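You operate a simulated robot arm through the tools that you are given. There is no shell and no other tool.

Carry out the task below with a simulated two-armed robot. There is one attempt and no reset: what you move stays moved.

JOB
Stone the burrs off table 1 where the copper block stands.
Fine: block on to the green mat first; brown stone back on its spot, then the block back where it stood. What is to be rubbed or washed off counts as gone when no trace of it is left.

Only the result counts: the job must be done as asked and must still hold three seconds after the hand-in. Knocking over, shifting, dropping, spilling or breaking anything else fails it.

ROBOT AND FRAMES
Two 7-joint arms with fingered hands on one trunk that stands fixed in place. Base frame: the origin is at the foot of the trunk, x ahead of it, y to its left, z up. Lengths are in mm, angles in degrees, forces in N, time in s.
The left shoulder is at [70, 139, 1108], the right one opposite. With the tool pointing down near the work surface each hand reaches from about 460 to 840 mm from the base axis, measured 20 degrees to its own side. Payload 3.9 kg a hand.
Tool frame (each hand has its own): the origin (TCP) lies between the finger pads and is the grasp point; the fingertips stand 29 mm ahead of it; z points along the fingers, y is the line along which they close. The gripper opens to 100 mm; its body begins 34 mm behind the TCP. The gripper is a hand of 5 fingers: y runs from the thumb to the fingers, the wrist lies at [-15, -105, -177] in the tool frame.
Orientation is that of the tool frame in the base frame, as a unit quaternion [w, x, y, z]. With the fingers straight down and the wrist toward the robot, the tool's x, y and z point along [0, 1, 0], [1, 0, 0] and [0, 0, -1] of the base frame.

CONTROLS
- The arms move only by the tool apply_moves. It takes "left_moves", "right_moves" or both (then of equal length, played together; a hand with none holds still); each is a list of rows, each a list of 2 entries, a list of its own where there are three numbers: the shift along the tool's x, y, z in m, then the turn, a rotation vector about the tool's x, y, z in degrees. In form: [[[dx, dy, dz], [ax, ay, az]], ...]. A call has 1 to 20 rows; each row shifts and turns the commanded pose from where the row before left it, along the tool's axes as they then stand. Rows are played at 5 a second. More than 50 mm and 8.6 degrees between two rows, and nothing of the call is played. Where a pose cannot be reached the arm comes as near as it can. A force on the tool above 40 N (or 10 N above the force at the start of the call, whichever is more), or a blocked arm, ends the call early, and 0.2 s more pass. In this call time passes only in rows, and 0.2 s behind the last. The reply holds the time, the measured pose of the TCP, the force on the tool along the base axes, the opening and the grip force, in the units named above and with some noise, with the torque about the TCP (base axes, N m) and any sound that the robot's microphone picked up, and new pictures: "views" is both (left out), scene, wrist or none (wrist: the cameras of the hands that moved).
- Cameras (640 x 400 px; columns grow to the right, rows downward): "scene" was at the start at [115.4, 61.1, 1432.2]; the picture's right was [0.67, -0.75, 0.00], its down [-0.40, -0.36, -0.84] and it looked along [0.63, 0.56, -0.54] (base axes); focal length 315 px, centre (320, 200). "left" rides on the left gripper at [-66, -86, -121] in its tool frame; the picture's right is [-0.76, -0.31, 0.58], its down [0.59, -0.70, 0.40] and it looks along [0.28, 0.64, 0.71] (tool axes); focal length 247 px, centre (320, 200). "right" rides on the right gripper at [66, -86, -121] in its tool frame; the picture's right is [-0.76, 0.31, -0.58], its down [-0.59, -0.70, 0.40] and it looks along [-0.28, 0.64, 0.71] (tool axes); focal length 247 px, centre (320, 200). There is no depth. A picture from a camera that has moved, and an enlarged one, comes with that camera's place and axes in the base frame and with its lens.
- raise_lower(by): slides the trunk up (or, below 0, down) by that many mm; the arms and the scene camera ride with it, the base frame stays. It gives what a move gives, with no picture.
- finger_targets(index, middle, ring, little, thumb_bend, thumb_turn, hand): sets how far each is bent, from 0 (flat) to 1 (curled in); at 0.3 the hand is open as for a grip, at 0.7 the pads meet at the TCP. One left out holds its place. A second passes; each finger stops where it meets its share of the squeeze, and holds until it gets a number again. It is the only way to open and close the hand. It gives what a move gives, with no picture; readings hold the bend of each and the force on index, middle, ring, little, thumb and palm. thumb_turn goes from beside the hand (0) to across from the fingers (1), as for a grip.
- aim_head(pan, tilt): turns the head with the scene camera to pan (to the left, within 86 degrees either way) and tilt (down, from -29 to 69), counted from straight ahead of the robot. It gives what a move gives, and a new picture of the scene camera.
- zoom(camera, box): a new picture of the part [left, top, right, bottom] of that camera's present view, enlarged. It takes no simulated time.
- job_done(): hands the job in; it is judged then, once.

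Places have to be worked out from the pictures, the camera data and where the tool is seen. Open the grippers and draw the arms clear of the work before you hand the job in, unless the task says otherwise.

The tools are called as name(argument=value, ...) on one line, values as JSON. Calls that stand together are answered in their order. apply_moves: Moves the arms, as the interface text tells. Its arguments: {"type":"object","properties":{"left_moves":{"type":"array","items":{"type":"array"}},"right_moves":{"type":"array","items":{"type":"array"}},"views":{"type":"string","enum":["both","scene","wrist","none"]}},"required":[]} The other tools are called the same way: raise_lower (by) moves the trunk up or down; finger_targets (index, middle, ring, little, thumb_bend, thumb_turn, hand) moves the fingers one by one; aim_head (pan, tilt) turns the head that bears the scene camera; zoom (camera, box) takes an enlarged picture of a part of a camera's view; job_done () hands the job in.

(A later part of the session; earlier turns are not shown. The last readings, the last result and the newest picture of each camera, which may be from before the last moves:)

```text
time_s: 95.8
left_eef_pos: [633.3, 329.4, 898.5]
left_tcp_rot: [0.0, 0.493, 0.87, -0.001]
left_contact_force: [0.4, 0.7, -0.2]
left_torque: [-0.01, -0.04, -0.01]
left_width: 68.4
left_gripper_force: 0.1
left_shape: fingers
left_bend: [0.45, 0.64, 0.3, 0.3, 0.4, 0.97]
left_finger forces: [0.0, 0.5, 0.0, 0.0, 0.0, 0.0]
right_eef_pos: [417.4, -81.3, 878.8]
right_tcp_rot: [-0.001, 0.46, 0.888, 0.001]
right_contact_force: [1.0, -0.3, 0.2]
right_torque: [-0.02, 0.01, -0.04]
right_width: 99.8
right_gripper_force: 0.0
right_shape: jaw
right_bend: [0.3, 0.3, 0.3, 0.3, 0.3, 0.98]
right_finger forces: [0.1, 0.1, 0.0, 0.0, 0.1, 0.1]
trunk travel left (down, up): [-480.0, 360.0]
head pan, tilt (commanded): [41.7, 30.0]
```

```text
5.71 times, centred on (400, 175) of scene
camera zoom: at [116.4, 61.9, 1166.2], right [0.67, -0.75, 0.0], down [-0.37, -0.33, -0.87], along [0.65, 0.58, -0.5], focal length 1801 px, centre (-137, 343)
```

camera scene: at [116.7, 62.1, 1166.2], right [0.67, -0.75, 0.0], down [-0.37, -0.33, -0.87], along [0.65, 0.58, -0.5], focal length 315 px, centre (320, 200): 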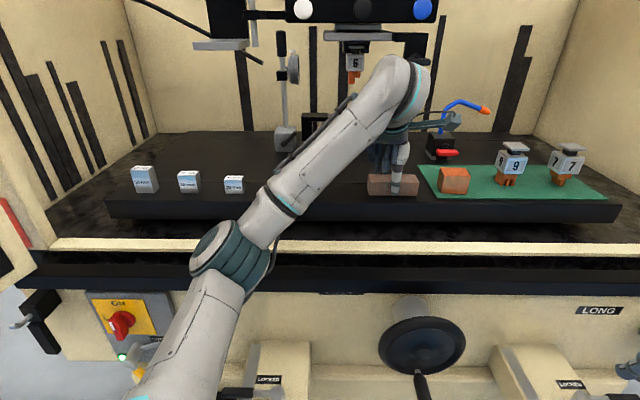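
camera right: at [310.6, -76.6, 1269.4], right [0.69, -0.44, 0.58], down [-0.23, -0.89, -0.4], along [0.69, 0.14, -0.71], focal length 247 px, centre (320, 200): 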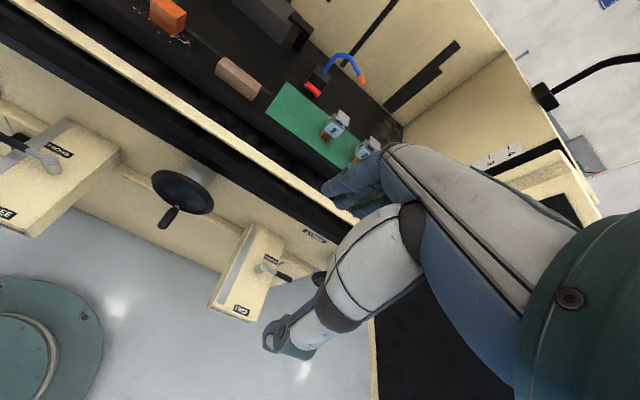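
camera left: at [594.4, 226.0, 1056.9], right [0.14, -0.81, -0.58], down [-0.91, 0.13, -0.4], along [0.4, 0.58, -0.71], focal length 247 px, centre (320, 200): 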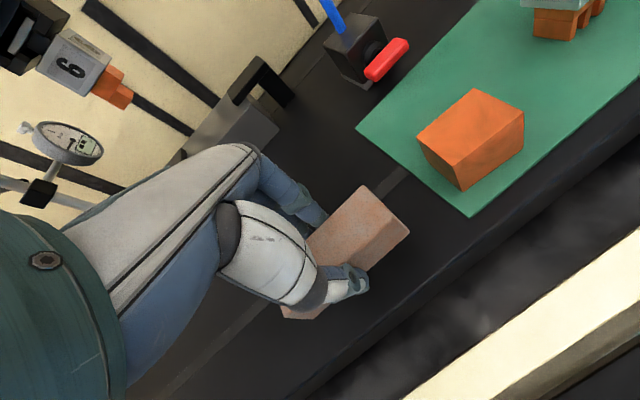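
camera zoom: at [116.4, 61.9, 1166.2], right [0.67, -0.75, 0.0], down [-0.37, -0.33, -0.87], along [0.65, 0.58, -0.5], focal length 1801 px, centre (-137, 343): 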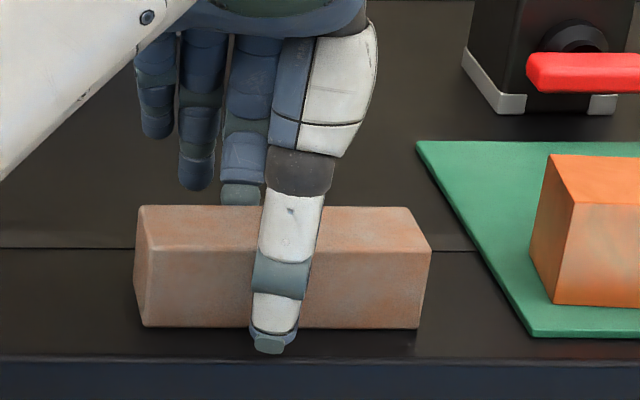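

The stone now matches the reference picture within about a pixel. I open all fingers and lift straight up.

finger_targets(hand="left", index=0.35, middle=0.35, thumb_bend=0.35)

apply_moves(left_moves=[[[0, 0, -0.008], [0, 0, 0]], [[0, 0, -0.015], [0, 0, 0]], [[0, 0, -0.02], [0, 0, 0]], [[0, 0, -0.02], [0, 0, 0]], [[0, 0, -0.02], [0, 0, 0]]], views="both")

zoom(camera="scene", box=[350, 140, 450, 210])

zoom(camera="scene", box=[410, 130, 530, 210])

```text
time_s: 96.8
left_eef_pos: [633.2, 329.4, 898.6]
left_tcp_rot: [0.0, 0.494, 0.87, 0.0]
left_contact_force: [0.8, 0.6, 0.0]
left_torque: [0.02, 0.01, 0.01]
left_width: 86.3
left_gripper_force: 0.1
left_shape: fingers
left_bend: [0.35, 0.35, 0.3, 0.3, 0.35, 0.97]
left_finger forces: [0.1, 0.0, 0.1, 0.0, 0.0, 0.0]
right_eef_pos: [416.8, -80.6, 877.2]
right_tcp_rot: [0.0, 0.46, 0.888, 0.0]
right_contact_force: [0.1, -0.3, 0.8]
right_torque: [0.0, 0.02, 0.02]
right_width: 99.7
right_gripper_force: 0.2
right_shape: jaw
right_bend: [0.3, 0.3, 0.3, 0.3, 0.3, 0.98]
right_finger forces: [0.1, 0.0, 0.1, 0.0, 0.0, 0.0]
trunk travel left (down, up): [-480.0, 360.0]
head pan, tilt (commanded): [41.7, 30.0]
```

```text
time_s: 98.0
left_eef_pos: [633.8, 326.9, 980.6]
left_tcp_rot: [0.0, 0.493, 0.87, 0.0]
left_contact_force: [-0.6, -0.5, 0.0]
left_torque: [0.04, 0.0, 0.0]
left_width: 86.5
left_gripper_force: 0.0
left_shape: fingers
left_bend: [0.35, 0.35, 0.3, 0.3, 0.35, 0.97]
left_finger forces: [0.0, 0.1, 0.0, 0.1, 0.1, 0.0]
right_eef_pos: [417.0, -81.3, 878.9]
right_tcp_rot: [-0.001, 0.459, 0.888, 0.001]
right_contact_force: [0.3, -0.7, 0.2]
right_torque: [-0.01, -0.03, 0.0]
right_width: 100.0
right_gripper_force: 0.2
right_shape: jaw
right_bend: [0.3, 0.3, 0.3, 0.3, 0.3, 0.98]
right_finger forces: [0.0, 0.0, 0.0, 0.0, 0.0, 0.1]
trunk travel left (down, up): [-480.0, 360.0]
head pan, tilt (commanded): [41.7, 30.0]
camera scene: at [116.0, 61.5, 1166.3], right [0.67, -0.75, 0.0], down [-0.37, -0.33, -0.87], along [0.65, 0.58, -0.5], focal length 315 px, centre (320, 200)
camera left: at [593.2, 225.8, 1102.2], right [0.13, -0.81, -0.58], down [-0.91, 0.14, -0.4], along [0.41, 0.57, -0.71], focal length 247 px, centre (320, 200)
```

scene: 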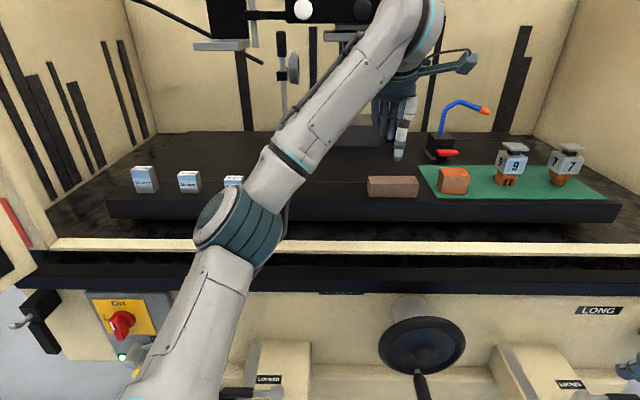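
left: 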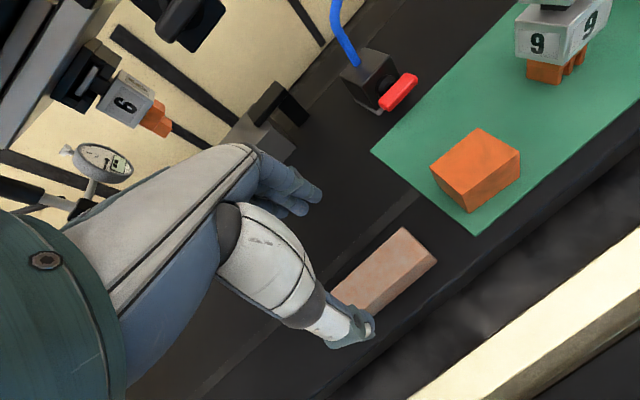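

```text
5.71 times, centred on (400, 175) of scene
camera zoom: at [116.0, 61.5, 1166.3], right [0.67, -0.75, 0.0], down [-0.37, -0.33, -0.87], along [0.65, 0.58, -0.5], focal length 1801 px, centre (-137, 343)
```

zoom: 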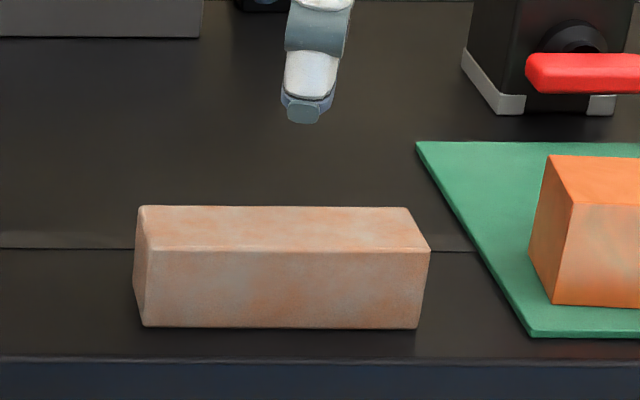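

```text
5.00 times, centred on (470, 170) of scene
camera zoom: at [116.0, 61.5, 1166.3], right [0.67, -0.75, 0.0], down [-0.37, -0.33, -0.87], along [0.65, 0.58, -0.5], focal length 1576 px, centre (-430, 350)
```

zoom: 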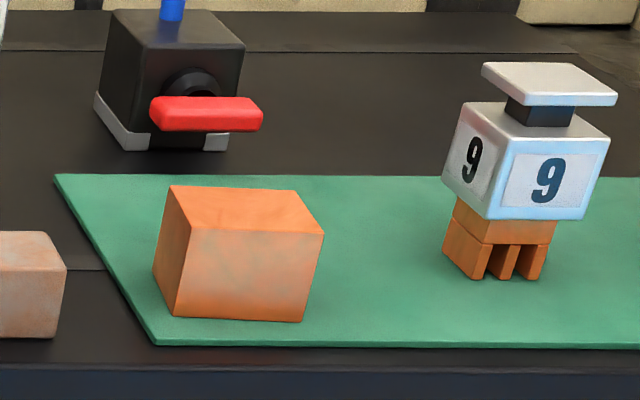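

Stone is back in its spot. The block on the mat is centred near (721, 241) with its depth axis at ~36°. I raise the trunk 20 mm and bring the hand over it at that angle.

raise_lower(by=20)

apply_moves(left_moves=[[[0, 0, 0], [0, 0, -4.7]], [[-0.0242, 0.0041, 0.006], [0, 0, 0]], [[-0.0242, 0.0041, 0.009], [0, 0, 0]], [[-0.0242, 0.0041, 0.01], [0, 0, 0]], [[-0.0242, 0.0041, 0.01], [0, 0, 0]], [[-0.0242, 0.0041, 0.01], [0, 0, 0]]], views="both")

zoom(camera="scene", box=[410, 130, 530, 210])

zoom(camera="left", box=[260, 180, 480, 360])

```text
time_s: 98.6
left_eef_pos: [633.1, 327.3, 1002.5]
left_tcp_rot: [0.0, 0.493, 0.87, 0.0]
left_contact_force: [-0.2, -0.2, 0.7]
left_torque: [0.01, 0.01, -0.03]
left_width: 86.8
left_gripper_force: 0.1
left_shape: fingers
left_bend: [0.35, 0.35, 0.3, 0.3, 0.35, 0.97]
left_finger forces: [0.0, 0.0, 0.0, 0.1, 0.0, 0.0]
right_eef_pos: [417.1, -79.3, 899.7]
right_tcp_rot: [-0.001, 0.46, 0.888, 0.0]
right_contact_force: [0.7, -1.1, 0.6]
right_torque: [0.03, 0.04, -0.02]
right_width: 99.7
right_gripper_force: 0.1
right_shape: jaw
right_bend: [0.3, 0.3, 0.3, 0.3, 0.3, 0.98]
right_finger forces: [0.0, 0.0, 0.1, 0.0, 0.0, 0.0]
trunk travel left (down, up): [-500.0, 340.0]
head pan, tilt (commanded): [41.7, 30.0]
```

```text
time_s: 100.0
left_eef_pos: [716.3, 240.4, 955.4]
left_tcp_rot: [-0.001, 0.457, 0.889, 0.0]
left_contact_force: [0.2, 0.0, 0.2]
left_torque: [0.01, 0.01, -0.04]
left_width: 86.2
left_gripper_force: 0.1
left_shape: fingers
left_bend: [0.35, 0.35, 0.3, 0.3, 0.35, 0.98]
left_finger forces: [0.1, 0.1, 0.0, 0.0, 0.0, 0.0]
left hand out of reach, approached as far as the arm can: row 6
right_eef_pos: [417.5, -80.1, 899.3]
right_tcp_rot: [0.0, 0.459, 0.888, 0.001]
right_contact_force: [0.8, 0.6, -0.1]
right_torque: [-0.01, -0.02, 0.02]
right_width: 99.9
right_gripper_force: 0.2
right_shape: jaw
right_bend: [0.3, 0.3, 0.3, 0.3, 0.3, 0.98]
right_finger forces: [0.0, 0.1, 0.0, 0.0, 0.0, 0.1]
trunk travel left (down, up): [-500.0, 340.0]
head pan, tilt (commanded): [41.7, 30.0]
camera scene: at [116.6, 61.4, 1186.2], right [0.67, -0.75, 0.0], down [-0.37, -0.33, -0.87], along [0.65, 0.58, -0.5], focal length 315 px, centre (320, 200)
camera left: at [685.0, 136.9, 1075.5], right [0.19, -0.79, -0.58], down [-0.91, 0.07, -0.4], along [0.36, 0.6, -0.71], focal length 247 px, centre (320, 200)
```

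scene: 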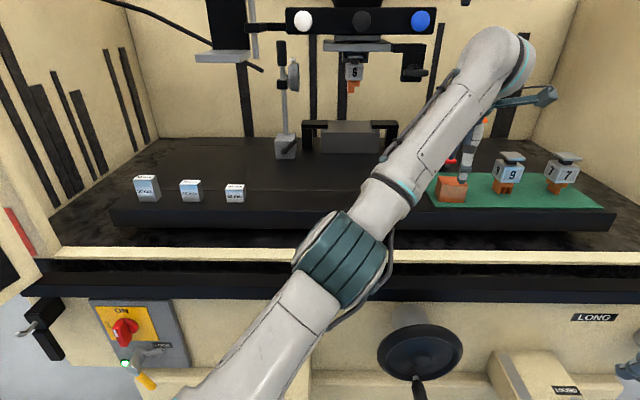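
left: 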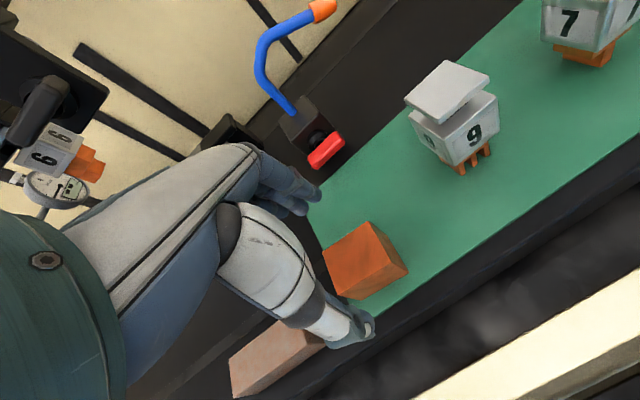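

```text
5.00 times, centred on (470, 170) of scene
camera zoom: at [116.6, 61.4, 1186.2], right [0.67, -0.75, 0.0], down [-0.37, -0.33, -0.87], along [0.65, 0.58, -0.5], focal length 1576 px, centre (-430, 350)
```

zoom: 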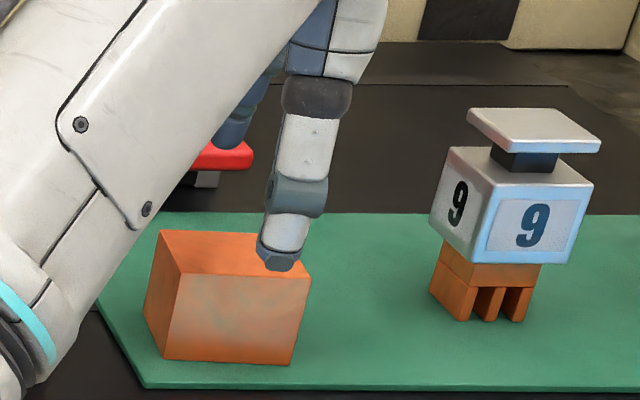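

```text
2.22 times, centred on (370, 270) of left
camera zoom: at [685.0, 136.9, 1075.5], right [0.19, -0.79, -0.58], down [-0.91, 0.07, -0.4], along [0.36, 0.6, -0.71], focal length 549 px, centre (209, 44)
```

zoom: 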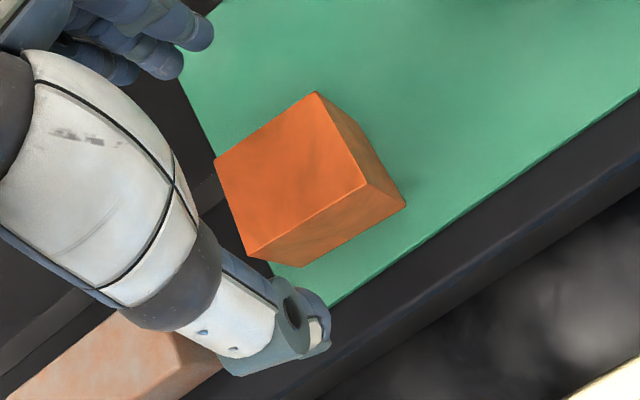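

Block top is ~3 mm to tool −x and ~3 mm forward of the hand axis. I correct and descend to z≈910 straddling it.

apply_moves(left_moves=[[[-0.0017, 0.0014, 0.012], [0, 0, 0]], [[-0.0017, 0.0014, 0.012], [0, 0, 0]], [[0, 0, 0.012], [0, 0, 0]], [[0, 0, 0.008], [0, 0, 0]]], views="none")

zoom(camera="scene", box=[410, 140, 530, 220])

zoom(camera="left", box=[260, 180, 480, 360])

```text
time_s: 101.0
left_eef_pos: [713.2, 241.1, 912.2]
left_tcp_rot: [-0.002, 0.457, 0.889, 0.0]
left_contact_force: [0.6, 0.4, -0.2]
left_torque: [0.02, 0.01, 0.0]
left_width: 86.7
left_gripper_force: 0.1
left_shape: fingers
left_bend: [0.35, 0.35, 0.3, 0.3, 0.35, 0.98]
left_finger forces: [0.0, 0.1, 0.0, 0.0, 0.1, 0.0]
left hand out of reach, approached as far as the arm can: row 2
right_eef_pos: [417.3, -80.2, 898.6]
right_tcp_rot: [-0.001, 0.459, 0.888, -0.001]
right_contact_force: [0.0, -0.5, -0.4]
right_torque: [0.0, -0.03, 0.0]
right_width: 99.8
right_gripper_force: 0.0
right_shape: jaw
right_bend: [0.3, 0.3, 0.3, 0.3, 0.3, 0.98]
right_finger forces: [0.0, 0.1, 0.0, 0.1, 0.0, 0.0]
trunk travel left (down, up): [-500.0, 340.0]
head pan, tilt (commanded): [41.7, 30.0]
```

```text
5.00 times, centred on (470, 180) of scene
camera zoom: at [116.4, 62.0, 1186.3], right [0.67, -0.75, 0.0], down [-0.37, -0.33, -0.87], along [0.65, 0.58, -0.5], focal length 1576 px, centre (-430, 300)
```

zoom: 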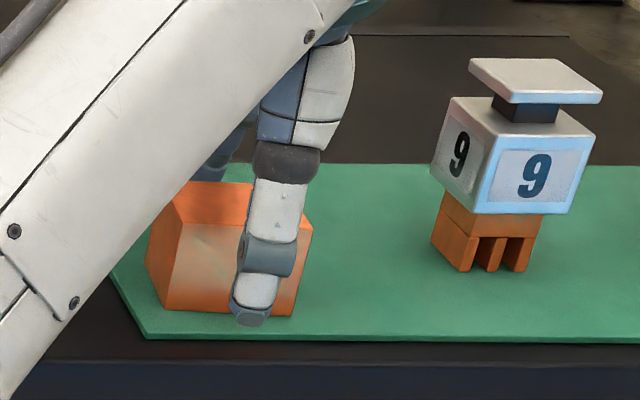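

```text
2.22 times, centred on (370, 270) of left
camera zoom: at [682.2, 137.5, 1032.4], right [0.19, -0.79, -0.58], down [-0.92, 0.07, -0.4], along [0.36, 0.6, -0.71], focal length 549 px, centre (209, 44)
```

zoom: 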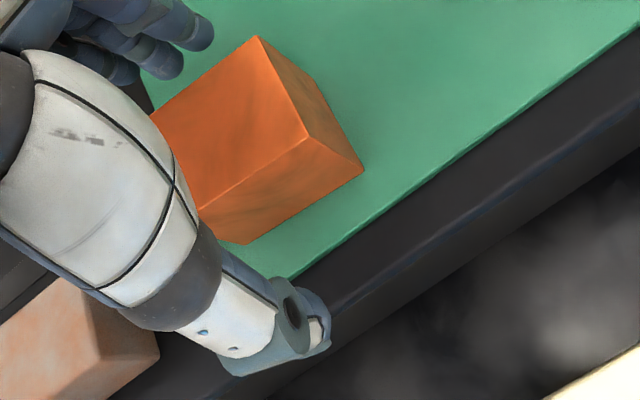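

The hand slipped to (713, 241, 912) because of the stretch limit on the way; now that it's low I shift the remaining ~7 mm onto the block centre.

apply_moves(left_moves=[[[-0.002, 0.0015, 0], [0, 0, 0]], [[-0.002, 0.0015, 0], [0, 0, 0]], [[-0.002, 0.0016, 0], [0, 0, 0]]], views="none")

zoom(camera="scene", box=[410, 140, 530, 220])

zoom(camera="left", box=[260, 180, 480, 360])

```text
time_s: 101.8
left_eef_pos: [713.6, 240.7, 912.8]
left_tcp_rot: [-0.001, 0.457, 0.889, 0.0]
left_contact_force: [-0.5, 1.1, -1.0]
left_torque: [0.01, 0.01, -0.01]
left_width: 86.7
left_gripper_force: 0.1
left_shape: fingers
left_bend: [0.35, 0.35, 0.3, 0.3, 0.35, 0.98]
left_finger forces: [0.0, 0.0, 0.0, 0.0, 0.0, 0.0]
left hand out of reach, approached as far as the arm can: row 1, 3
right_eef_pos: [416.7, -79.9, 897.8]
right_tcp_rot: [-0.001, 0.459, 0.888, 0.0]
right_contact_force: [-0.3, -0.1, -0.2]
right_torque: [0.01, 0.01, 0.0]
right_width: 100.1
right_gripper_force: 0.0
right_shape: jaw
right_bend: [0.3, 0.3, 0.3, 0.3, 0.3, 0.98]
right_finger forces: [0.0, 0.1, 0.1, 0.1, 0.0, 0.1]
trunk travel left (down, up): [-500.0, 340.0]
head pan, tilt (commanded): [41.7, 30.0]
```

```text
5.00 times, centred on (470, 180) of scene
camera zoom: at [116.3, 61.9, 1186.3], right [0.67, -0.75, 0.0], down [-0.37, -0.33, -0.87], along [0.65, 0.58, -0.5], focal length 1576 px, centre (-430, 300)
```

zoom: 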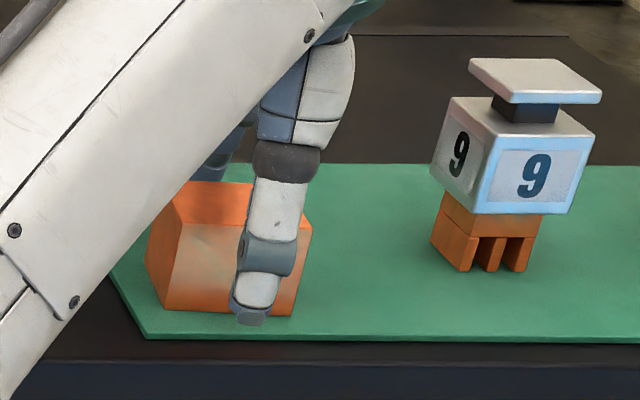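

```text
2.22 times, centred on (370, 270) of left
camera zoom: at [682.1, 137.4, 1032.7], right [0.19, -0.79, -0.58], down [-0.92, 0.07, -0.4], along [0.36, 0.6, -0.71], focal length 549 px, centre (209, 44)
```

zoom: 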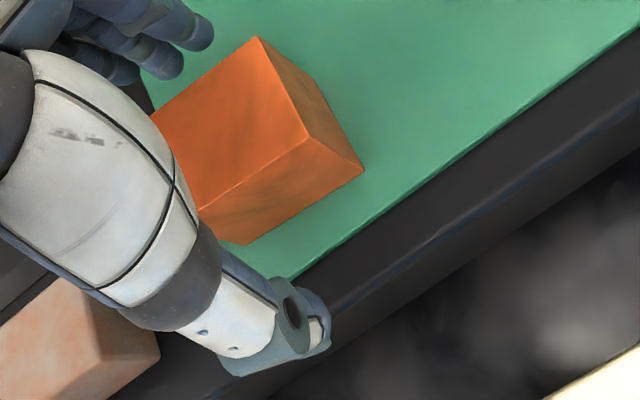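

It's stuck short at θ≈36°; the earlier release pose (θ=30°, trunk 20 mm higher, TCP ≈(722, 242, 911)) is known to work. I lift clear, raise the trunk 20 mm, turn to 30° and return to that pose.

apply_moves(left_moves=[[[0, 0, -0.015], [0, 0, 0]], [[0, 0, -0.02], [0, 0, 0]]], views="none")

raise_lower(by=20)

apply_moves(left_moves=[[[0, 0, 0], [0, 0, 2.8]], [[0, 0, 0], [0, 0, 2.8]]], views="none")

```text
time_s: 102.4
left_eef_pos: [714.4, 239.4, 948.0]
left_tcp_rot: [0.0, 0.458, 0.889, 0.001]
left_contact_force: [0.5, -0.9, 0.4]
left_torque: [-0.03, 0.0, 0.0]
left_width: 86.2
left_gripper_force: 0.0
left_shape: fingers
left_bend: [0.35, 0.35, 0.3, 0.3, 0.35, 0.98]
left_finger forces: [0.0, 0.0, 0.0, 0.1, 0.0, 0.1]
right_eef_pos: [415.6, -80.7, 899.4]
right_tcp_rot: [-0.001, 0.459, 0.888, 0.0]
right_contact_force: [-1.1, 0.9, 0.1]
right_torque: [0.0, 0.0, 0.01]
right_width: 99.8
right_gripper_force: 0.1
right_shape: jaw
right_bend: [0.3, 0.3, 0.3, 0.3, 0.3, 0.98]
right_finger forces: [0.0, 0.1, 0.1, 0.0, 0.1, 0.1]
trunk travel left (down, up): [-500.0, 340.0]
head pan, tilt (commanded): [41.7, 30.0]
```

```text
time_s: 103.1
left_eef_pos: [714.1, 240.2, 966.2]
left_tcp_rot: [-0.001, 0.457, 0.889, 0.0]
left_contact_force: [0.9, -0.3, 0.4]
left_torque: [0.03, 0.01, -0.01]
left_width: 86.6
left_gripper_force: 0.0
left_shape: fingers
left_bend: [0.35, 0.35, 0.3, 0.3, 0.35, 0.98]
left_finger forces: [0.1, 0.0, 0.0, 0.1, 0.1, 0.0]
right_eef_pos: [416.9, -80.1, 918.6]
right_tcp_rot: [-0.001, 0.459, 0.888, 0.0]
right_contact_force: [0.1, -0.4, 1.2]
right_torque: [-0.02, 0.0, -0.04]
right_width: 99.9
right_gripper_force: 0.0
right_shape: jaw
right_bend: [0.3, 0.3, 0.3, 0.3, 0.3, 0.98]
right_finger forces: [0.0, 0.0, 0.0, 0.1, 0.0, 0.1]
trunk travel left (down, up): [-520.0, 320.0]
head pan, tilt (commanded): [41.7, 30.0]
```

```text
time_s: 103.7
left_eef_pos: [713.4, 240.2, 968.1]
left_tcp_rot: [0.001, 0.5, 0.866, 0.001]
left_contact_force: [0.0, -0.1, 0.8]
left_torque: [0.03, 0.01, -0.01]
left_width: 86.3
left_gripper_force: 0.1
left_shape: fingers
left_bend: [0.35, 0.35, 0.3, 0.3, 0.35, 0.98]
left_finger forces: [0.1, 0.1, 0.0, 0.0, 0.0, 0.0]
right_eef_pos: [417.6, -81.6, 919.5]
right_tcp_rot: [-0.001, 0.46, 0.888, 0.001]
right_contact_force: [-0.8, 0.6, 0.4]
right_torque: [0.02, -0.01, -0.01]
right_width: 99.6
right_gripper_force: 0.0
right_shape: jaw
right_bend: [0.3, 0.3, 0.3, 0.3, 0.3, 0.98]
right_finger forces: [0.1, 0.1, 0.0, 0.1, 0.0, 0.0]
trunk travel left (down, up): [-520.0, 320.0]
head pan, tilt (commanded): [41.7, 30.0]
```

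Now I shift to (722, 241) at θ=30° and descend.

apply_moves(left_moves=[[[-0.0017, 0.0042, 0.003], [0, 0, 0]], [[-0.0017, 0.0042, 0.003], [0, 0, 0]], [[0, 0, 0.012], [0, 0, 0]], [[0, 0, 0.012], [0, 0, 0]], [[0, 0, 0.012], [0, 0, 0]], [[0, 0, 0.01], [0, 0, 0]]], views="none")

zoom(camera="scene", box=[400, 145, 520, 225])

zoom(camera="left", box=[260, 180, 480, 360])

```text
time_s: 105.1
left_eef_pos: [722.8, 241.4, 914.7]
left_tcp_rot: [0.001, 0.5, 0.866, 0.001]
left_contact_force: [-0.4, 0.4, -0.7]
left_torque: [-0.05, 0.0, 0.02]
left_width: 86.7
left_gripper_force: 0.1
left_shape: fingers
left_bend: [0.35, 0.35, 0.3, 0.3, 0.35, 0.98]
left_finger forces: [0.0, 0.0, 0.0, 0.0, 0.0, 0.0]
right_eef_pos: [417.9, -81.5, 918.4]
right_tcp_rot: [-0.001, 0.46, 0.888, 0.0]
right_contact_force: [0.6, 0.4, 0.0]
right_torque: [0.03, 0.03, 0.0]
right_width: 99.5
right_gripper_force: 0.1
right_shape: jaw
right_bend: [0.3, 0.3, 0.3, 0.3, 0.3, 0.98]
right_finger forces: [0.1, 0.1, 0.1, 0.1, 0.0, 0.1]
trunk travel left (down, up): [-520.0, 320.0]
head pan, tilt (commanded): [41.7, 30.0]
```

```text
5.00 times, centred on (460, 185) of scene
camera zoom: at [116.5, 61.9, 1206.3], right [0.67, -0.75, 0.0], down [-0.37, -0.33, -0.87], along [0.65, 0.58, -0.5], focal length 1576 px, centre (-380, 275)
```

zoom: 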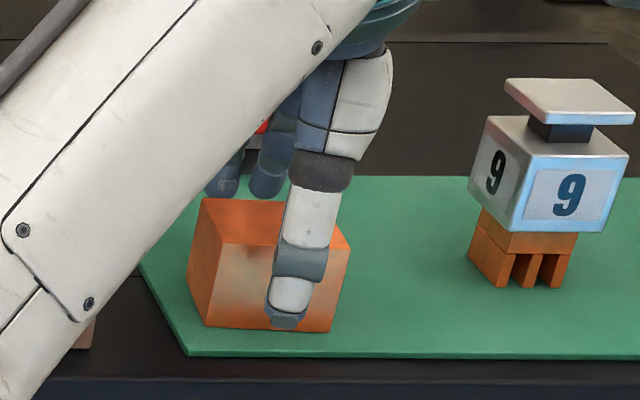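

```text
2.22 times, centred on (370, 270) of left
camera zoom: at [681.8, 141.5, 1035.1], right [0.11, -0.81, -0.58], down [-0.9, 0.16, -0.4], along [0.41, 0.57, -0.71], focal length 549 px, centre (209, 44)
```

zoom: 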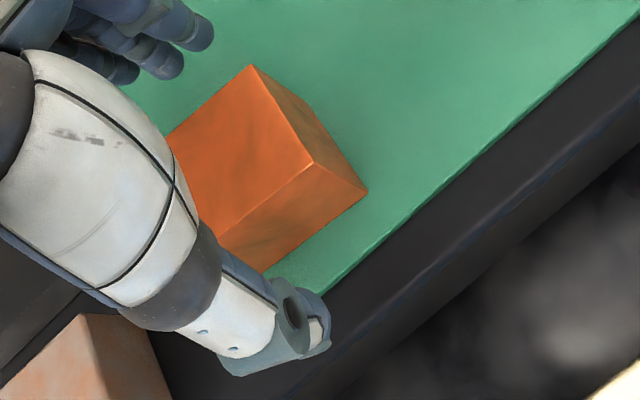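

In place at (723, 241, 915). I lower 3 mm and close in two stages.

apply_moves(left_moves=[[[0, 0, 0.003], [0, 0, 0]]], views="none")

finger_targets(hand="left", index=0.54, middle=0.54, thumb_bend=0.54)

finger_targets(hand="left", index=0.7, middle=0.7, thumb_bend=0.7)

zoom(camera="scene", box=[400, 145, 520, 225])

```text
time_s: 105.5
left_eef_pos: [723.3, 241.4, 911.9]
left_tcp_rot: [0.0, 0.5, 0.866, 0.0]
left_contact_force: [0.0, 0.7, 0.7]
left_torque: [0.06, 0.02, 0.01]
left_width: 86.5
left_gripper_force: 0.0
left_shape: fingers
left_bend: [0.35, 0.35, 0.3, 0.3, 0.35, 0.98]
left_finger forces: [0.0, 0.0, 0.1, 0.0, 0.0, 0.0]
right_eef_pos: [417.1, -80.4, 918.2]
right_tcp_rot: [0.0, 0.46, 0.888, 0.0]
right_contact_force: [0.2, -0.3, -0.3]
right_torque: [0.04, -0.02, 0.0]
right_width: 99.7
right_gripper_force: 0.0
right_shape: jaw
right_bend: [0.3, 0.3, 0.3, 0.3, 0.3, 0.98]
right_finger forces: [0.1, 0.0, 0.0, 0.0, 0.1, 0.0]
trunk travel left (down, up): [-520.0, 320.0]
head pan, tilt (commanded): [41.7, 30.0]
```

```text
time_s: 106.5
left_eef_pos: [722.5, 240.6, 912.2]
left_tcp_rot: [0.0, 0.5, 0.866, 0.0]
left_contact_force: [-2.1, -0.6, -0.3]
left_torque: [-0.05, 0.01, -0.04]
left_width: 43.5
left_gripper_force: 1.0
left_shape: fingers
left_bend: [0.54, 0.54, 0.3, 0.3, 0.52, 0.98]
left_finger forces: [0.0, 0.0, 0.0, 0.1, 1.7, 0.1]
right_eef_pos: [416.4, -79.8, 918.3]
right_tcp_rot: [-0.001, 0.459, 0.888, 0.001]
right_contact_force: [0.2, 0.0, -0.5]
right_torque: [0.03, 0.0, 0.0]
right_width: 99.9
right_gripper_force: 0.1
right_shape: jaw
right_bend: [0.3, 0.3, 0.3, 0.3, 0.3, 0.98]
right_finger forces: [0.1, 0.1, 0.1, 0.0, 0.0, 0.0]
trunk travel left (down, up): [-520.0, 320.0]
head pan, tilt (commanded): [41.7, 30.0]
```

```text
time_s: 107.5
left_eef_pos: [722.5, 242.0, 913.2]
left_tcp_rot: [0.0, 0.5, 0.866, 0.0]
left_contact_force: [2.9, 2.8, 2.8]
left_torque: [0.02, 0.03, -0.06]
left_width: 35.3
left_gripper_force: 13.4
left_shape: fingers
left_bend: [0.61, 0.63, 0.3, 0.3, 0.58, 0.97]
left_finger forces: [9.3, 5.8, 0.0, 0.0, 11.5, 0.1]
right_eef_pos: [416.7, -79.7, 919.7]
right_tcp_rot: [0.0, 0.46, 0.888, 0.0]
right_contact_force: [-0.5, -0.4, -0.2]
right_torque: [0.02, -0.02, 0.03]
right_width: 99.8
right_gripper_force: 0.0
right_shape: jaw
right_bend: [0.3, 0.3, 0.3, 0.3, 0.3, 0.98]
right_finger forces: [0.0, 0.0, 0.1, 0.0, 0.1, 0.1]
trunk travel left (down, up): [-520.0, 320.0]
head pan, tilt (commanded): [41.7, 30.0]
```

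```text
5.00 times, centred on (460, 185) of scene
camera zoom: at [116.3, 62.2, 1206.3], right [0.67, -0.75, 0.0], down [-0.37, -0.33, -0.87], along [0.65, 0.58, -0.5], focal length 1576 px, centre (-380, 275)
```

zoom: 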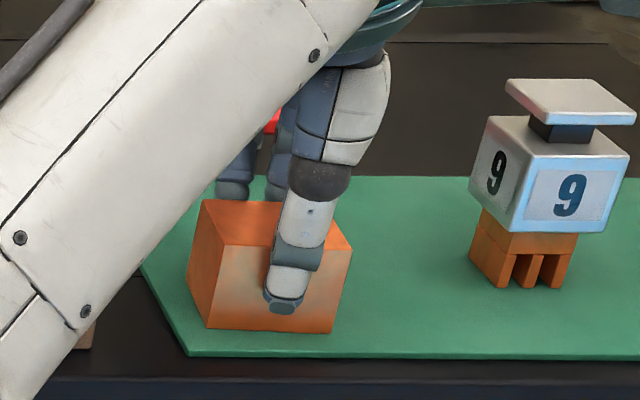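

Block gripped (≈13 N, yaw ≈+7° relative to the hand). I lift it clear and carry it back toward its original place, passing well above the stone.

apply_moves(left_moves=[[[0, 0, -0.006], [0, 0, 0]], [[0, 0, -0.012], [0, 0, 0]], [[0, 0, -0.015], [0, 0, 0]], [[0, 0, -0.015], [0, 0, 0]], [[0.0146, -0.0026, -0.003], [0, 0, 0]], [[0.0292, -0.0051, -0.003], [0, 0, 0]], [[0.0292, -0.0051, -0.003], [0, 0, 0]], [[0.0292, -0.0051, -0.003], [0, 0, 0]], [[0.0292, -0.0051, -0.003], [0, 0, 0]], [[0.0292, -0.0051, -0.003], [0, 0, 0]], [[0.0292, -0.0051, -0.003], [0, 0, 0]], [[0.0292, -0.0051, -0.003], [0, 0, 0]], [[0.0292, -0.0051, -0.003], [0, 0, 0]], [[0.0292, -0.0051, -0.003], [0, 0, 0]], [[0.0146, -0.0026, 0], [0, 0, 0]], [[0, 0, 0], [0, 0, -2.9]], [[0, 0, 0], [0, 0, -2.9]]], views="scene")

```text
time_s: 111.1
left_eef_pos: [533.6, 469.8, 989.6]
left_tcp_rot: [-0.001, 0.455, 0.891, -0.001]
left_contact_force: [0.2, 0.4, -8.2]
left_torque: [0.01, -0.02, 0.01]
left_width: 35.2
left_gripper_force: 12.0
left_shape: fingers
left_bend: [0.62, 0.65, 0.3, 0.3, 0.58, 0.96]
left_finger forces: [7.7, 4.1, 0.0, 0.0, 12.0, 0.0]
right_eef_pos: [417.1, -80.3, 917.3]
right_tcp_rot: [-0.002, 0.459, 0.888, 0.0]
right_contact_force: [-0.2, -0.6, 0.2]
right_torque: [0.02, 0.0, 0.02]
right_width: 99.7
right_gripper_force: 0.0
right_shape: jaw
right_bend: [0.3, 0.3, 0.3, 0.3, 0.3, 0.98]
right_finger forces: [0.0, 0.1, 0.1, 0.0, 0.0, 0.0]
trunk travel left (down, up): [-520.0, 320.0]
head pan, tilt (commanded): [41.7, 30.0]
camera scene: at [117.1, 62.6, 1206.1], right [0.67, -0.75, 0.0], down [-0.37, -0.33, -0.87], along [0.65, 0.58, -0.5], focal length 315 px, centre (320, 200)
```

scene: 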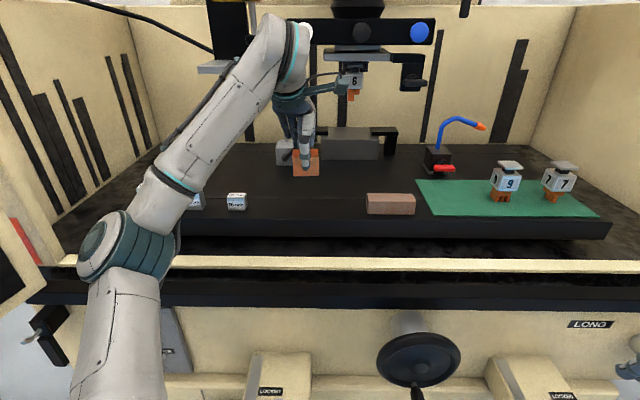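

Over the original spot. I lower the trunk 60 mm to the same height as in my reference picture (camera z≈1146) and compare.

raise_lower(by=-60)

zoom(camera="scene", box=[260, 135, 360, 200])

zoom(camera="left", box=[240, 150, 480, 360])

```text
time_s: 112.1
left_eef_pos: [532.1, 469.7, 930.5]
left_tcp_rot: [0.0, 0.455, 0.891, 0.0]
left_contact_force: [-0.1, -0.7, -7.4]
left_torque: [0.07, -0.01, 0.0]
left_width: 35.4
left_gripper_force: 12.0
left_shape: fingers
left_bend: [0.62, 0.65, 0.3, 0.3, 0.58, 0.96]
left_finger forces: [7.6, 4.0, 0.1, 0.0, 12.1, 0.0]
right_eef_pos: [416.9, -80.6, 859.4]
right_tcp_rot: [-0.001, 0.459, 0.888, -0.001]
right_contact_force: [0.0, 0.5, -0.2]
right_torque: [-0.03, -0.02, -0.02]
right_width: 100.0
right_gripper_force: 0.1
right_shape: jaw
right_bend: [0.3, 0.3, 0.3, 0.3, 0.3, 0.98]
right_finger forces: [0.1, 0.0, 0.0, 0.0, 0.0, 0.1]
trunk travel left (down, up): [-460.0, 380.0]
head pan, tilt (commanded): [41.7, 30.0]
```

```text
6.15 times, centred on (310, 168) of scene
camera zoom: at [116.8, 62.5, 1146.2], right [0.67, -0.75, 0.0], down [-0.37, -0.33, -0.87], along [0.65, 0.58, -0.5], focal length 1939 px, centre (382, 400)
```

zoom: 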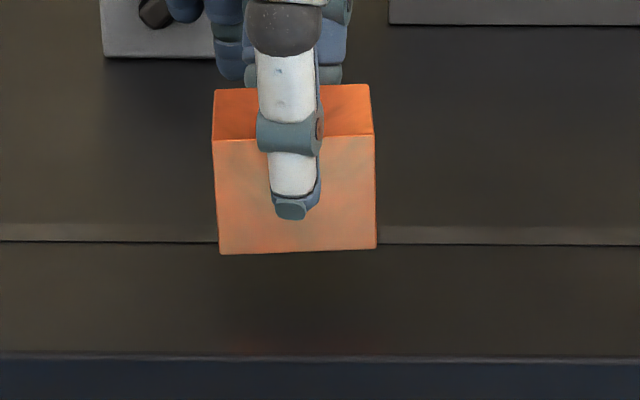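

```text
1.90 times, centred on (360, 255) of left
camera zoom: at [501.6, 365.4, 1050.1], right [0.19, -0.79, -0.58], down [-0.91, 0.07, -0.4], along [0.35, 0.6, -0.71], focal length 470 px, centre (244, 95)
```

zoom: 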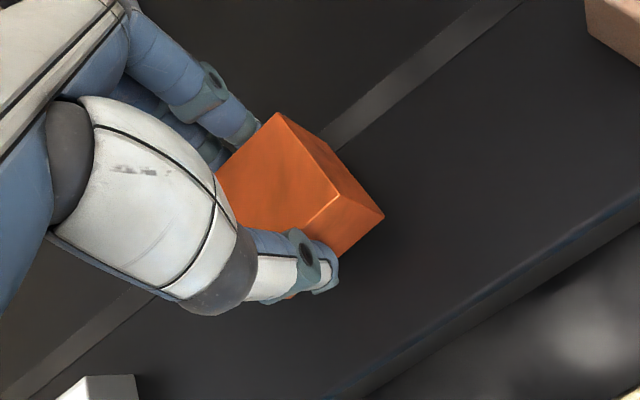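

Table is clean and the block hangs over its spot, rolled ~2° in the grip. I correct the roll and lower 14 mm, then compare with the reference.

apply_moves(left_moves=[[[0, 0, 0], [0, 2.0, 0]], [[0, 0, 0.007], [0, 0, 0]], [[0, 0, 0.006], [0, 0, 0]]], views="none")

zoom(camera="scene", box=[260, 135, 360, 200])

```text
time_s: 112.9
left_eef_pos: [533.5, 469.7, 916.0]
left_tcp_rot: [-0.016, 0.455, 0.89, 0.006]
left_contact_force: [0.5, -0.2, -6.7]
left_torque: [0.03, -0.03, -0.04]
left_width: 35.4
left_gripper_force: 12.0
left_shape: fingers
left_bend: [0.62, 0.65, 0.3, 0.3, 0.58, 0.96]
left_finger forces: [7.6, 4.1, 0.0, 0.0, 11.9, 0.1]
right_eef_pos: [417.3, -79.3, 858.9]
right_tcp_rot: [-0.001, 0.46, 0.888, 0.0]
right_contact_force: [-0.1, 0.2, 0.4]
right_torque: [0.02, -0.01, -0.01]
right_width: 99.7
right_gripper_force: 0.1
right_shape: jaw
right_bend: [0.3, 0.3, 0.3, 0.3, 0.3, 0.98]
right_finger forces: [0.0, 0.0, 0.1, 0.1, 0.0, 0.0]
trunk travel left (down, up): [-460.0, 380.0]
head pan, tilt (commanded): [41.7, 30.0]
```

```text
6.15 times, centred on (310, 168) of scene
camera zoom: at [117.1, 62.5, 1146.1], right [0.67, -0.75, 0.0], down [-0.37, -0.33, -0.87], along [0.65, 0.58, -0.5], focal length 1939 px, centre (382, 400)
```

zoom: 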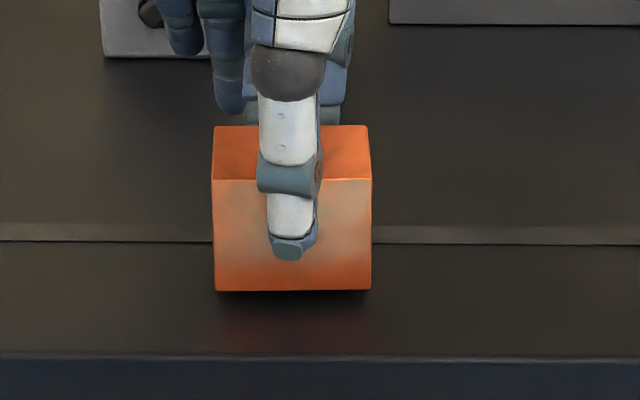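

Now level in roll, but pitched ~3° (top face shows more than in the reference). I correct the pitch with a +3° turn about tool x and a small y shift.

apply_moves(left_moves=[[[0, 0.0012, 0], [3.0, 0, 0]]], views="none")

zoom(camera="scene", box=[260, 135, 360, 200])

zoom(camera="left", box=[240, 150, 480, 360])

```text
time_s: 113.3
left_eef_pos: [534.2, 470.2, 916.2]
left_tcp_rot: [-0.028, 0.454, 0.89, -0.016]
left_contact_force: [0.1, 0.7, -6.6]
left_torque: [0.04, -0.05, 0.01]
left_width: 35.4
left_gripper_force: 11.4
left_shape: fingers
left_bend: [0.62, 0.65, 0.3, 0.3, 0.58, 0.96]
left_finger forces: [7.7, 4.1, 0.0, 0.0, 11.9, 0.0]
right_eef_pos: [418.1, -80.7, 858.7]
right_tcp_rot: [-0.001, 0.46, 0.888, 0.0]
right_contact_force: [0.2, -1.0, -0.1]
right_torque: [0.02, 0.0, 0.02]
right_width: 99.5
right_gripper_force: 0.0
right_shape: jaw
right_bend: [0.3, 0.3, 0.3, 0.3, 0.3, 0.98]
right_finger forces: [0.1, 0.0, 0.1, 0.0, 0.1, 0.1]
trunk travel left (down, up): [-460.0, 380.0]
head pan, tilt (commanded): [41.7, 30.0]
```

```text
6.15 times, centred on (310, 168) of scene
camera zoom: at [117.2, 62.4, 1146.1], right [0.67, -0.75, 0.0], down [-0.37, -0.33, -0.87], along [0.65, 0.58, -0.5], focal length 1939 px, centre (382, 400)
```

zoom: 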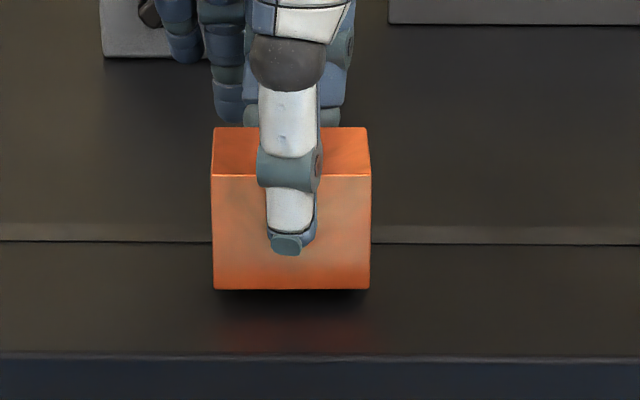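

```text
1.90 times, centred on (360, 255) of left
camera zoom: at [510.5, 366.9, 1038.0], right [0.16, -0.79, -0.59], down [-0.94, 0.06, -0.34], along [0.31, 0.6, -0.74], focal length 470 px, centre (244, 95)
```

zoom: 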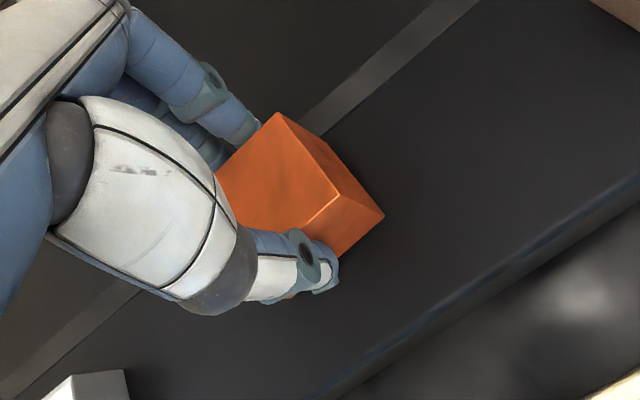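

The block's attitude now matches the reference. I lower in 1 mm steps until I feel contact.

apply_moves(left_moves=[[[-0.0007, 0, 0.0015], [0, 0, 0]], [[0, 0, 0.001], [0, 0, 0]]], views="none")

apply_moves(left_moves=[[[0, 0, 0.001], [0, 0, 0]]], views="none")

zoom(camera="scene", box=[260, 135, 360, 200])

```text
time_s: 113.9
left_eef_pos: [533.1, 470.3, 914.2]
left_tcp_rot: [-0.027, 0.455, 0.89, -0.015]
left_contact_force: [0.1, -0.6, -6.7]
left_torque: [-0.01, -0.05, 0.02]
left_width: 34.9
left_gripper_force: 11.9
left_shape: fingers
left_bend: [0.62, 0.65, 0.3, 0.3, 0.58, 0.96]
left_finger forces: [7.7, 4.1, 0.0, 0.0, 11.9, 0.0]
right_eef_pos: [418.2, -80.6, 858.4]
right_tcp_rot: [-0.001, 0.46, 0.888, 0.0]
right_contact_force: [-0.1, 0.7, 0.8]
right_torque: [-0.01, -0.02, 0.03]
right_width: 99.8
right_gripper_force: 0.1
right_shape: jaw
right_bend: [0.3, 0.3, 0.3, 0.3, 0.3, 0.98]
right_finger forces: [0.1, 0.0, 0.0, 0.1, 0.1, 0.0]
trunk travel left (down, up): [-460.0, 380.0]
head pan, tilt (commanded): [41.7, 30.0]
```

```text
time_s: 114.3
left_eef_pos: [534.1, 470.1, 912.9]
left_tcp_rot: [-0.028, 0.455, 0.89, -0.016]
left_contact_force: [-0.1, -1.3, -6.3]
left_torque: [0.01, -0.02, 0.01]
left_width: 35.1
left_gripper_force: 11.8
left_shape: fingers
left_bend: [0.62, 0.65, 0.3, 0.3, 0.58, 0.96]
left_finger forces: [7.8, 4.1, 0.0, 0.1, 11.9, 0.1]
right_eef_pos: [417.8, -78.7, 859.1]
right_tcp_rot: [-0.002, 0.46, 0.888, -0.001]
right_contact_force: [-0.1, -0.4, 0.2]
right_torque: [0.0, 0.0, -0.01]
right_width: 99.7
right_gripper_force: 0.0
right_shape: jaw
right_bend: [0.3, 0.3, 0.3, 0.3, 0.3, 0.98]
right_finger forces: [0.0, 0.1, 0.0, 0.0, 0.0, 0.0]
trunk travel left (down, up): [-460.0, 380.0]
head pan, tilt (commanded): [41.7, 30.0]
```

```text
6.15 times, centred on (310, 168) of scene
camera zoom: at [117.1, 62.6, 1146.1], right [0.67, -0.75, 0.0], down [-0.37, -0.33, -0.87], along [0.65, 0.58, -0.5], focal length 1939 px, centre (382, 400)
```

zoom: 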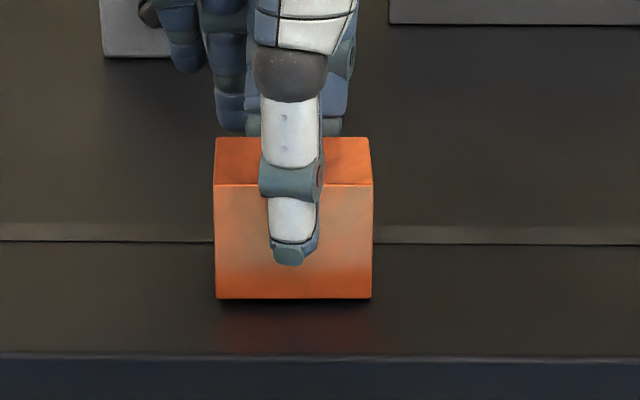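

Very close to the reference already; still carrying nearly full weight. Another millimetre or two down.

apply_moves(left_moves=[[[0, 0, 0.001], [0, 0, 0]]], views="none")

apply_moves(left_moves=[[[0, 0, 0.001], [0, 0, 0]]], views="none")

zoom(camera="scene", box=[260, 135, 360, 200])

```text
time_s: 114.7
left_eef_pos: [532.4, 469.0, 909.8]
left_tcp_rot: [-0.028, 0.454, 0.89, -0.016]
left_contact_force: [-0.1, 1.3, -7.2]
left_torque: [0.01, -0.05, -0.03]
left_width: 35.3
left_gripper_force: 12.0
left_shape: fingers
left_bend: [0.62, 0.65, 0.3, 0.3, 0.58, 0.96]
left_finger forces: [7.6, 4.3, 0.0, 0.0, 12.0, 0.0]
right_eef_pos: [417.0, -79.7, 858.7]
right_tcp_rot: [-0.001, 0.459, 0.888, 0.0]
right_contact_force: [-0.3, 0.6, -0.5]
right_torque: [0.03, 0.0, 0.0]
right_width: 99.8
right_gripper_force: 0.1
right_shape: jaw
right_bend: [0.3, 0.3, 0.3, 0.3, 0.3, 0.98]
right_finger forces: [0.0, 0.1, 0.0, 0.1, 0.0, 0.0]
trunk travel left (down, up): [-460.0, 380.0]
head pan, tilt (commanded): [41.7, 30.0]
```

```text
time_s: 115.1
left_eef_pos: [533.0, 469.2, 910.7]
left_tcp_rot: [-0.029, 0.455, 0.89, -0.017]
left_contact_force: [0.1, 0.7, -6.6]
left_torque: [0.05, -0.04, -0.01]
left_width: 35.3
left_gripper_force: 11.5
left_shape: fingers
left_bend: [0.62, 0.65, 0.3, 0.3, 0.58, 0.96]
left_finger forces: [7.7, 4.2, 0.0, 0.0, 11.9, 0.0]
right_eef_pos: [417.3, -79.5, 860.1]
right_tcp_rot: [-0.001, 0.459, 0.888, 0.001]
right_contact_force: [0.1, 0.9, -1.4]
right_torque: [-0.02, 0.05, -0.02]
right_width: 99.8
right_gripper_force: 0.1
right_shape: jaw
right_bend: [0.3, 0.3, 0.3, 0.3, 0.3, 0.98]
right_finger forces: [0.0, 0.0, 0.0, 0.0, 0.0, 0.0]
trunk travel left (down, up): [-460.0, 380.0]
head pan, tilt (commanded): [41.7, 30.0]
```

```text
6.15 times, centred on (310, 168) of scene
camera zoom: at [117.1, 62.6, 1146.1], right [0.67, -0.75, 0.0], down [-0.37, -0.33, -0.87], along [0.65, 0.58, -0.5], focal length 1939 px, centre (382, 400)
```

zoom: 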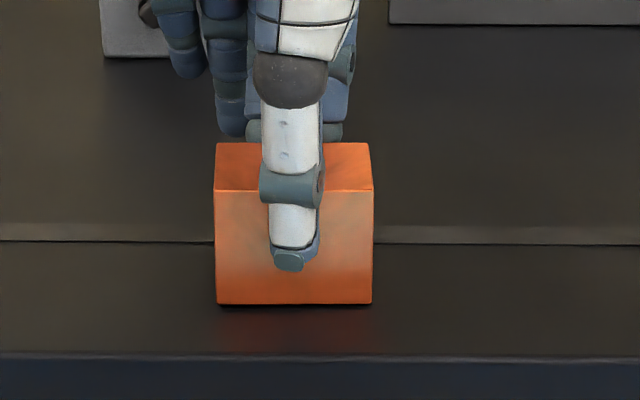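

The front edge is now lower in the picture than the reference while still hanging, so the block is a few mm too near. I shift it 4 mm back (tool +y) and lower 1 mm more.

apply_moves(left_moves=[[[0, 0.004, 0], [0, 0, 0]], [[0, 0, 0.001], [0, 0, 0]]], views="none")

zoom(camera="scene", box=[260, 135, 360, 200])

```text
time_s: 115.7
left_eef_pos: [537.4, 470.5, 910.6]
left_tcp_rot: [-0.028, 0.455, 0.89, -0.015]
left_contact_force: [-1.1, -0.4, -7.3]
left_torque: [-0.01, -0.09, -0.02]
left_width: 35.2
left_gripper_force: 11.9
left_shape: fingers
left_bend: [0.62, 0.65, 0.3, 0.3, 0.58, 0.96]
left_finger forces: [7.7, 4.3, 0.1, 0.1, 11.9, 0.0]
right_eef_pos: [417.5, -79.5, 858.6]
right_tcp_rot: [-0.001, 0.459, 0.888, 0.0]
right_contact_force: [-0.1, -0.1, -0.3]
right_torque: [-0.01, 0.03, -0.01]
right_width: 99.6
right_gripper_force: 0.0
right_shape: jaw
right_bend: [0.3, 0.3, 0.3, 0.3, 0.3, 0.98]
right_finger forces: [0.1, 0.0, 0.0, 0.0, 0.1, 0.0]
trunk travel left (down, up): [-460.0, 380.0]
head pan, tilt (commanded): [41.7, 30.0]
```

```text
6.15 times, centred on (310, 168) of scene
camera zoom: at [117.0, 62.5, 1146.1], right [0.67, -0.75, 0.0], down [-0.37, -0.33, -0.87], along [0.65, 0.58, -0.5], focal length 1939 px, centre (382, 400)
```

zoom: 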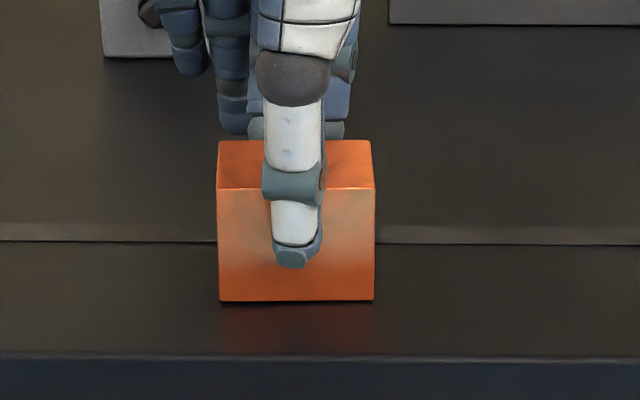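

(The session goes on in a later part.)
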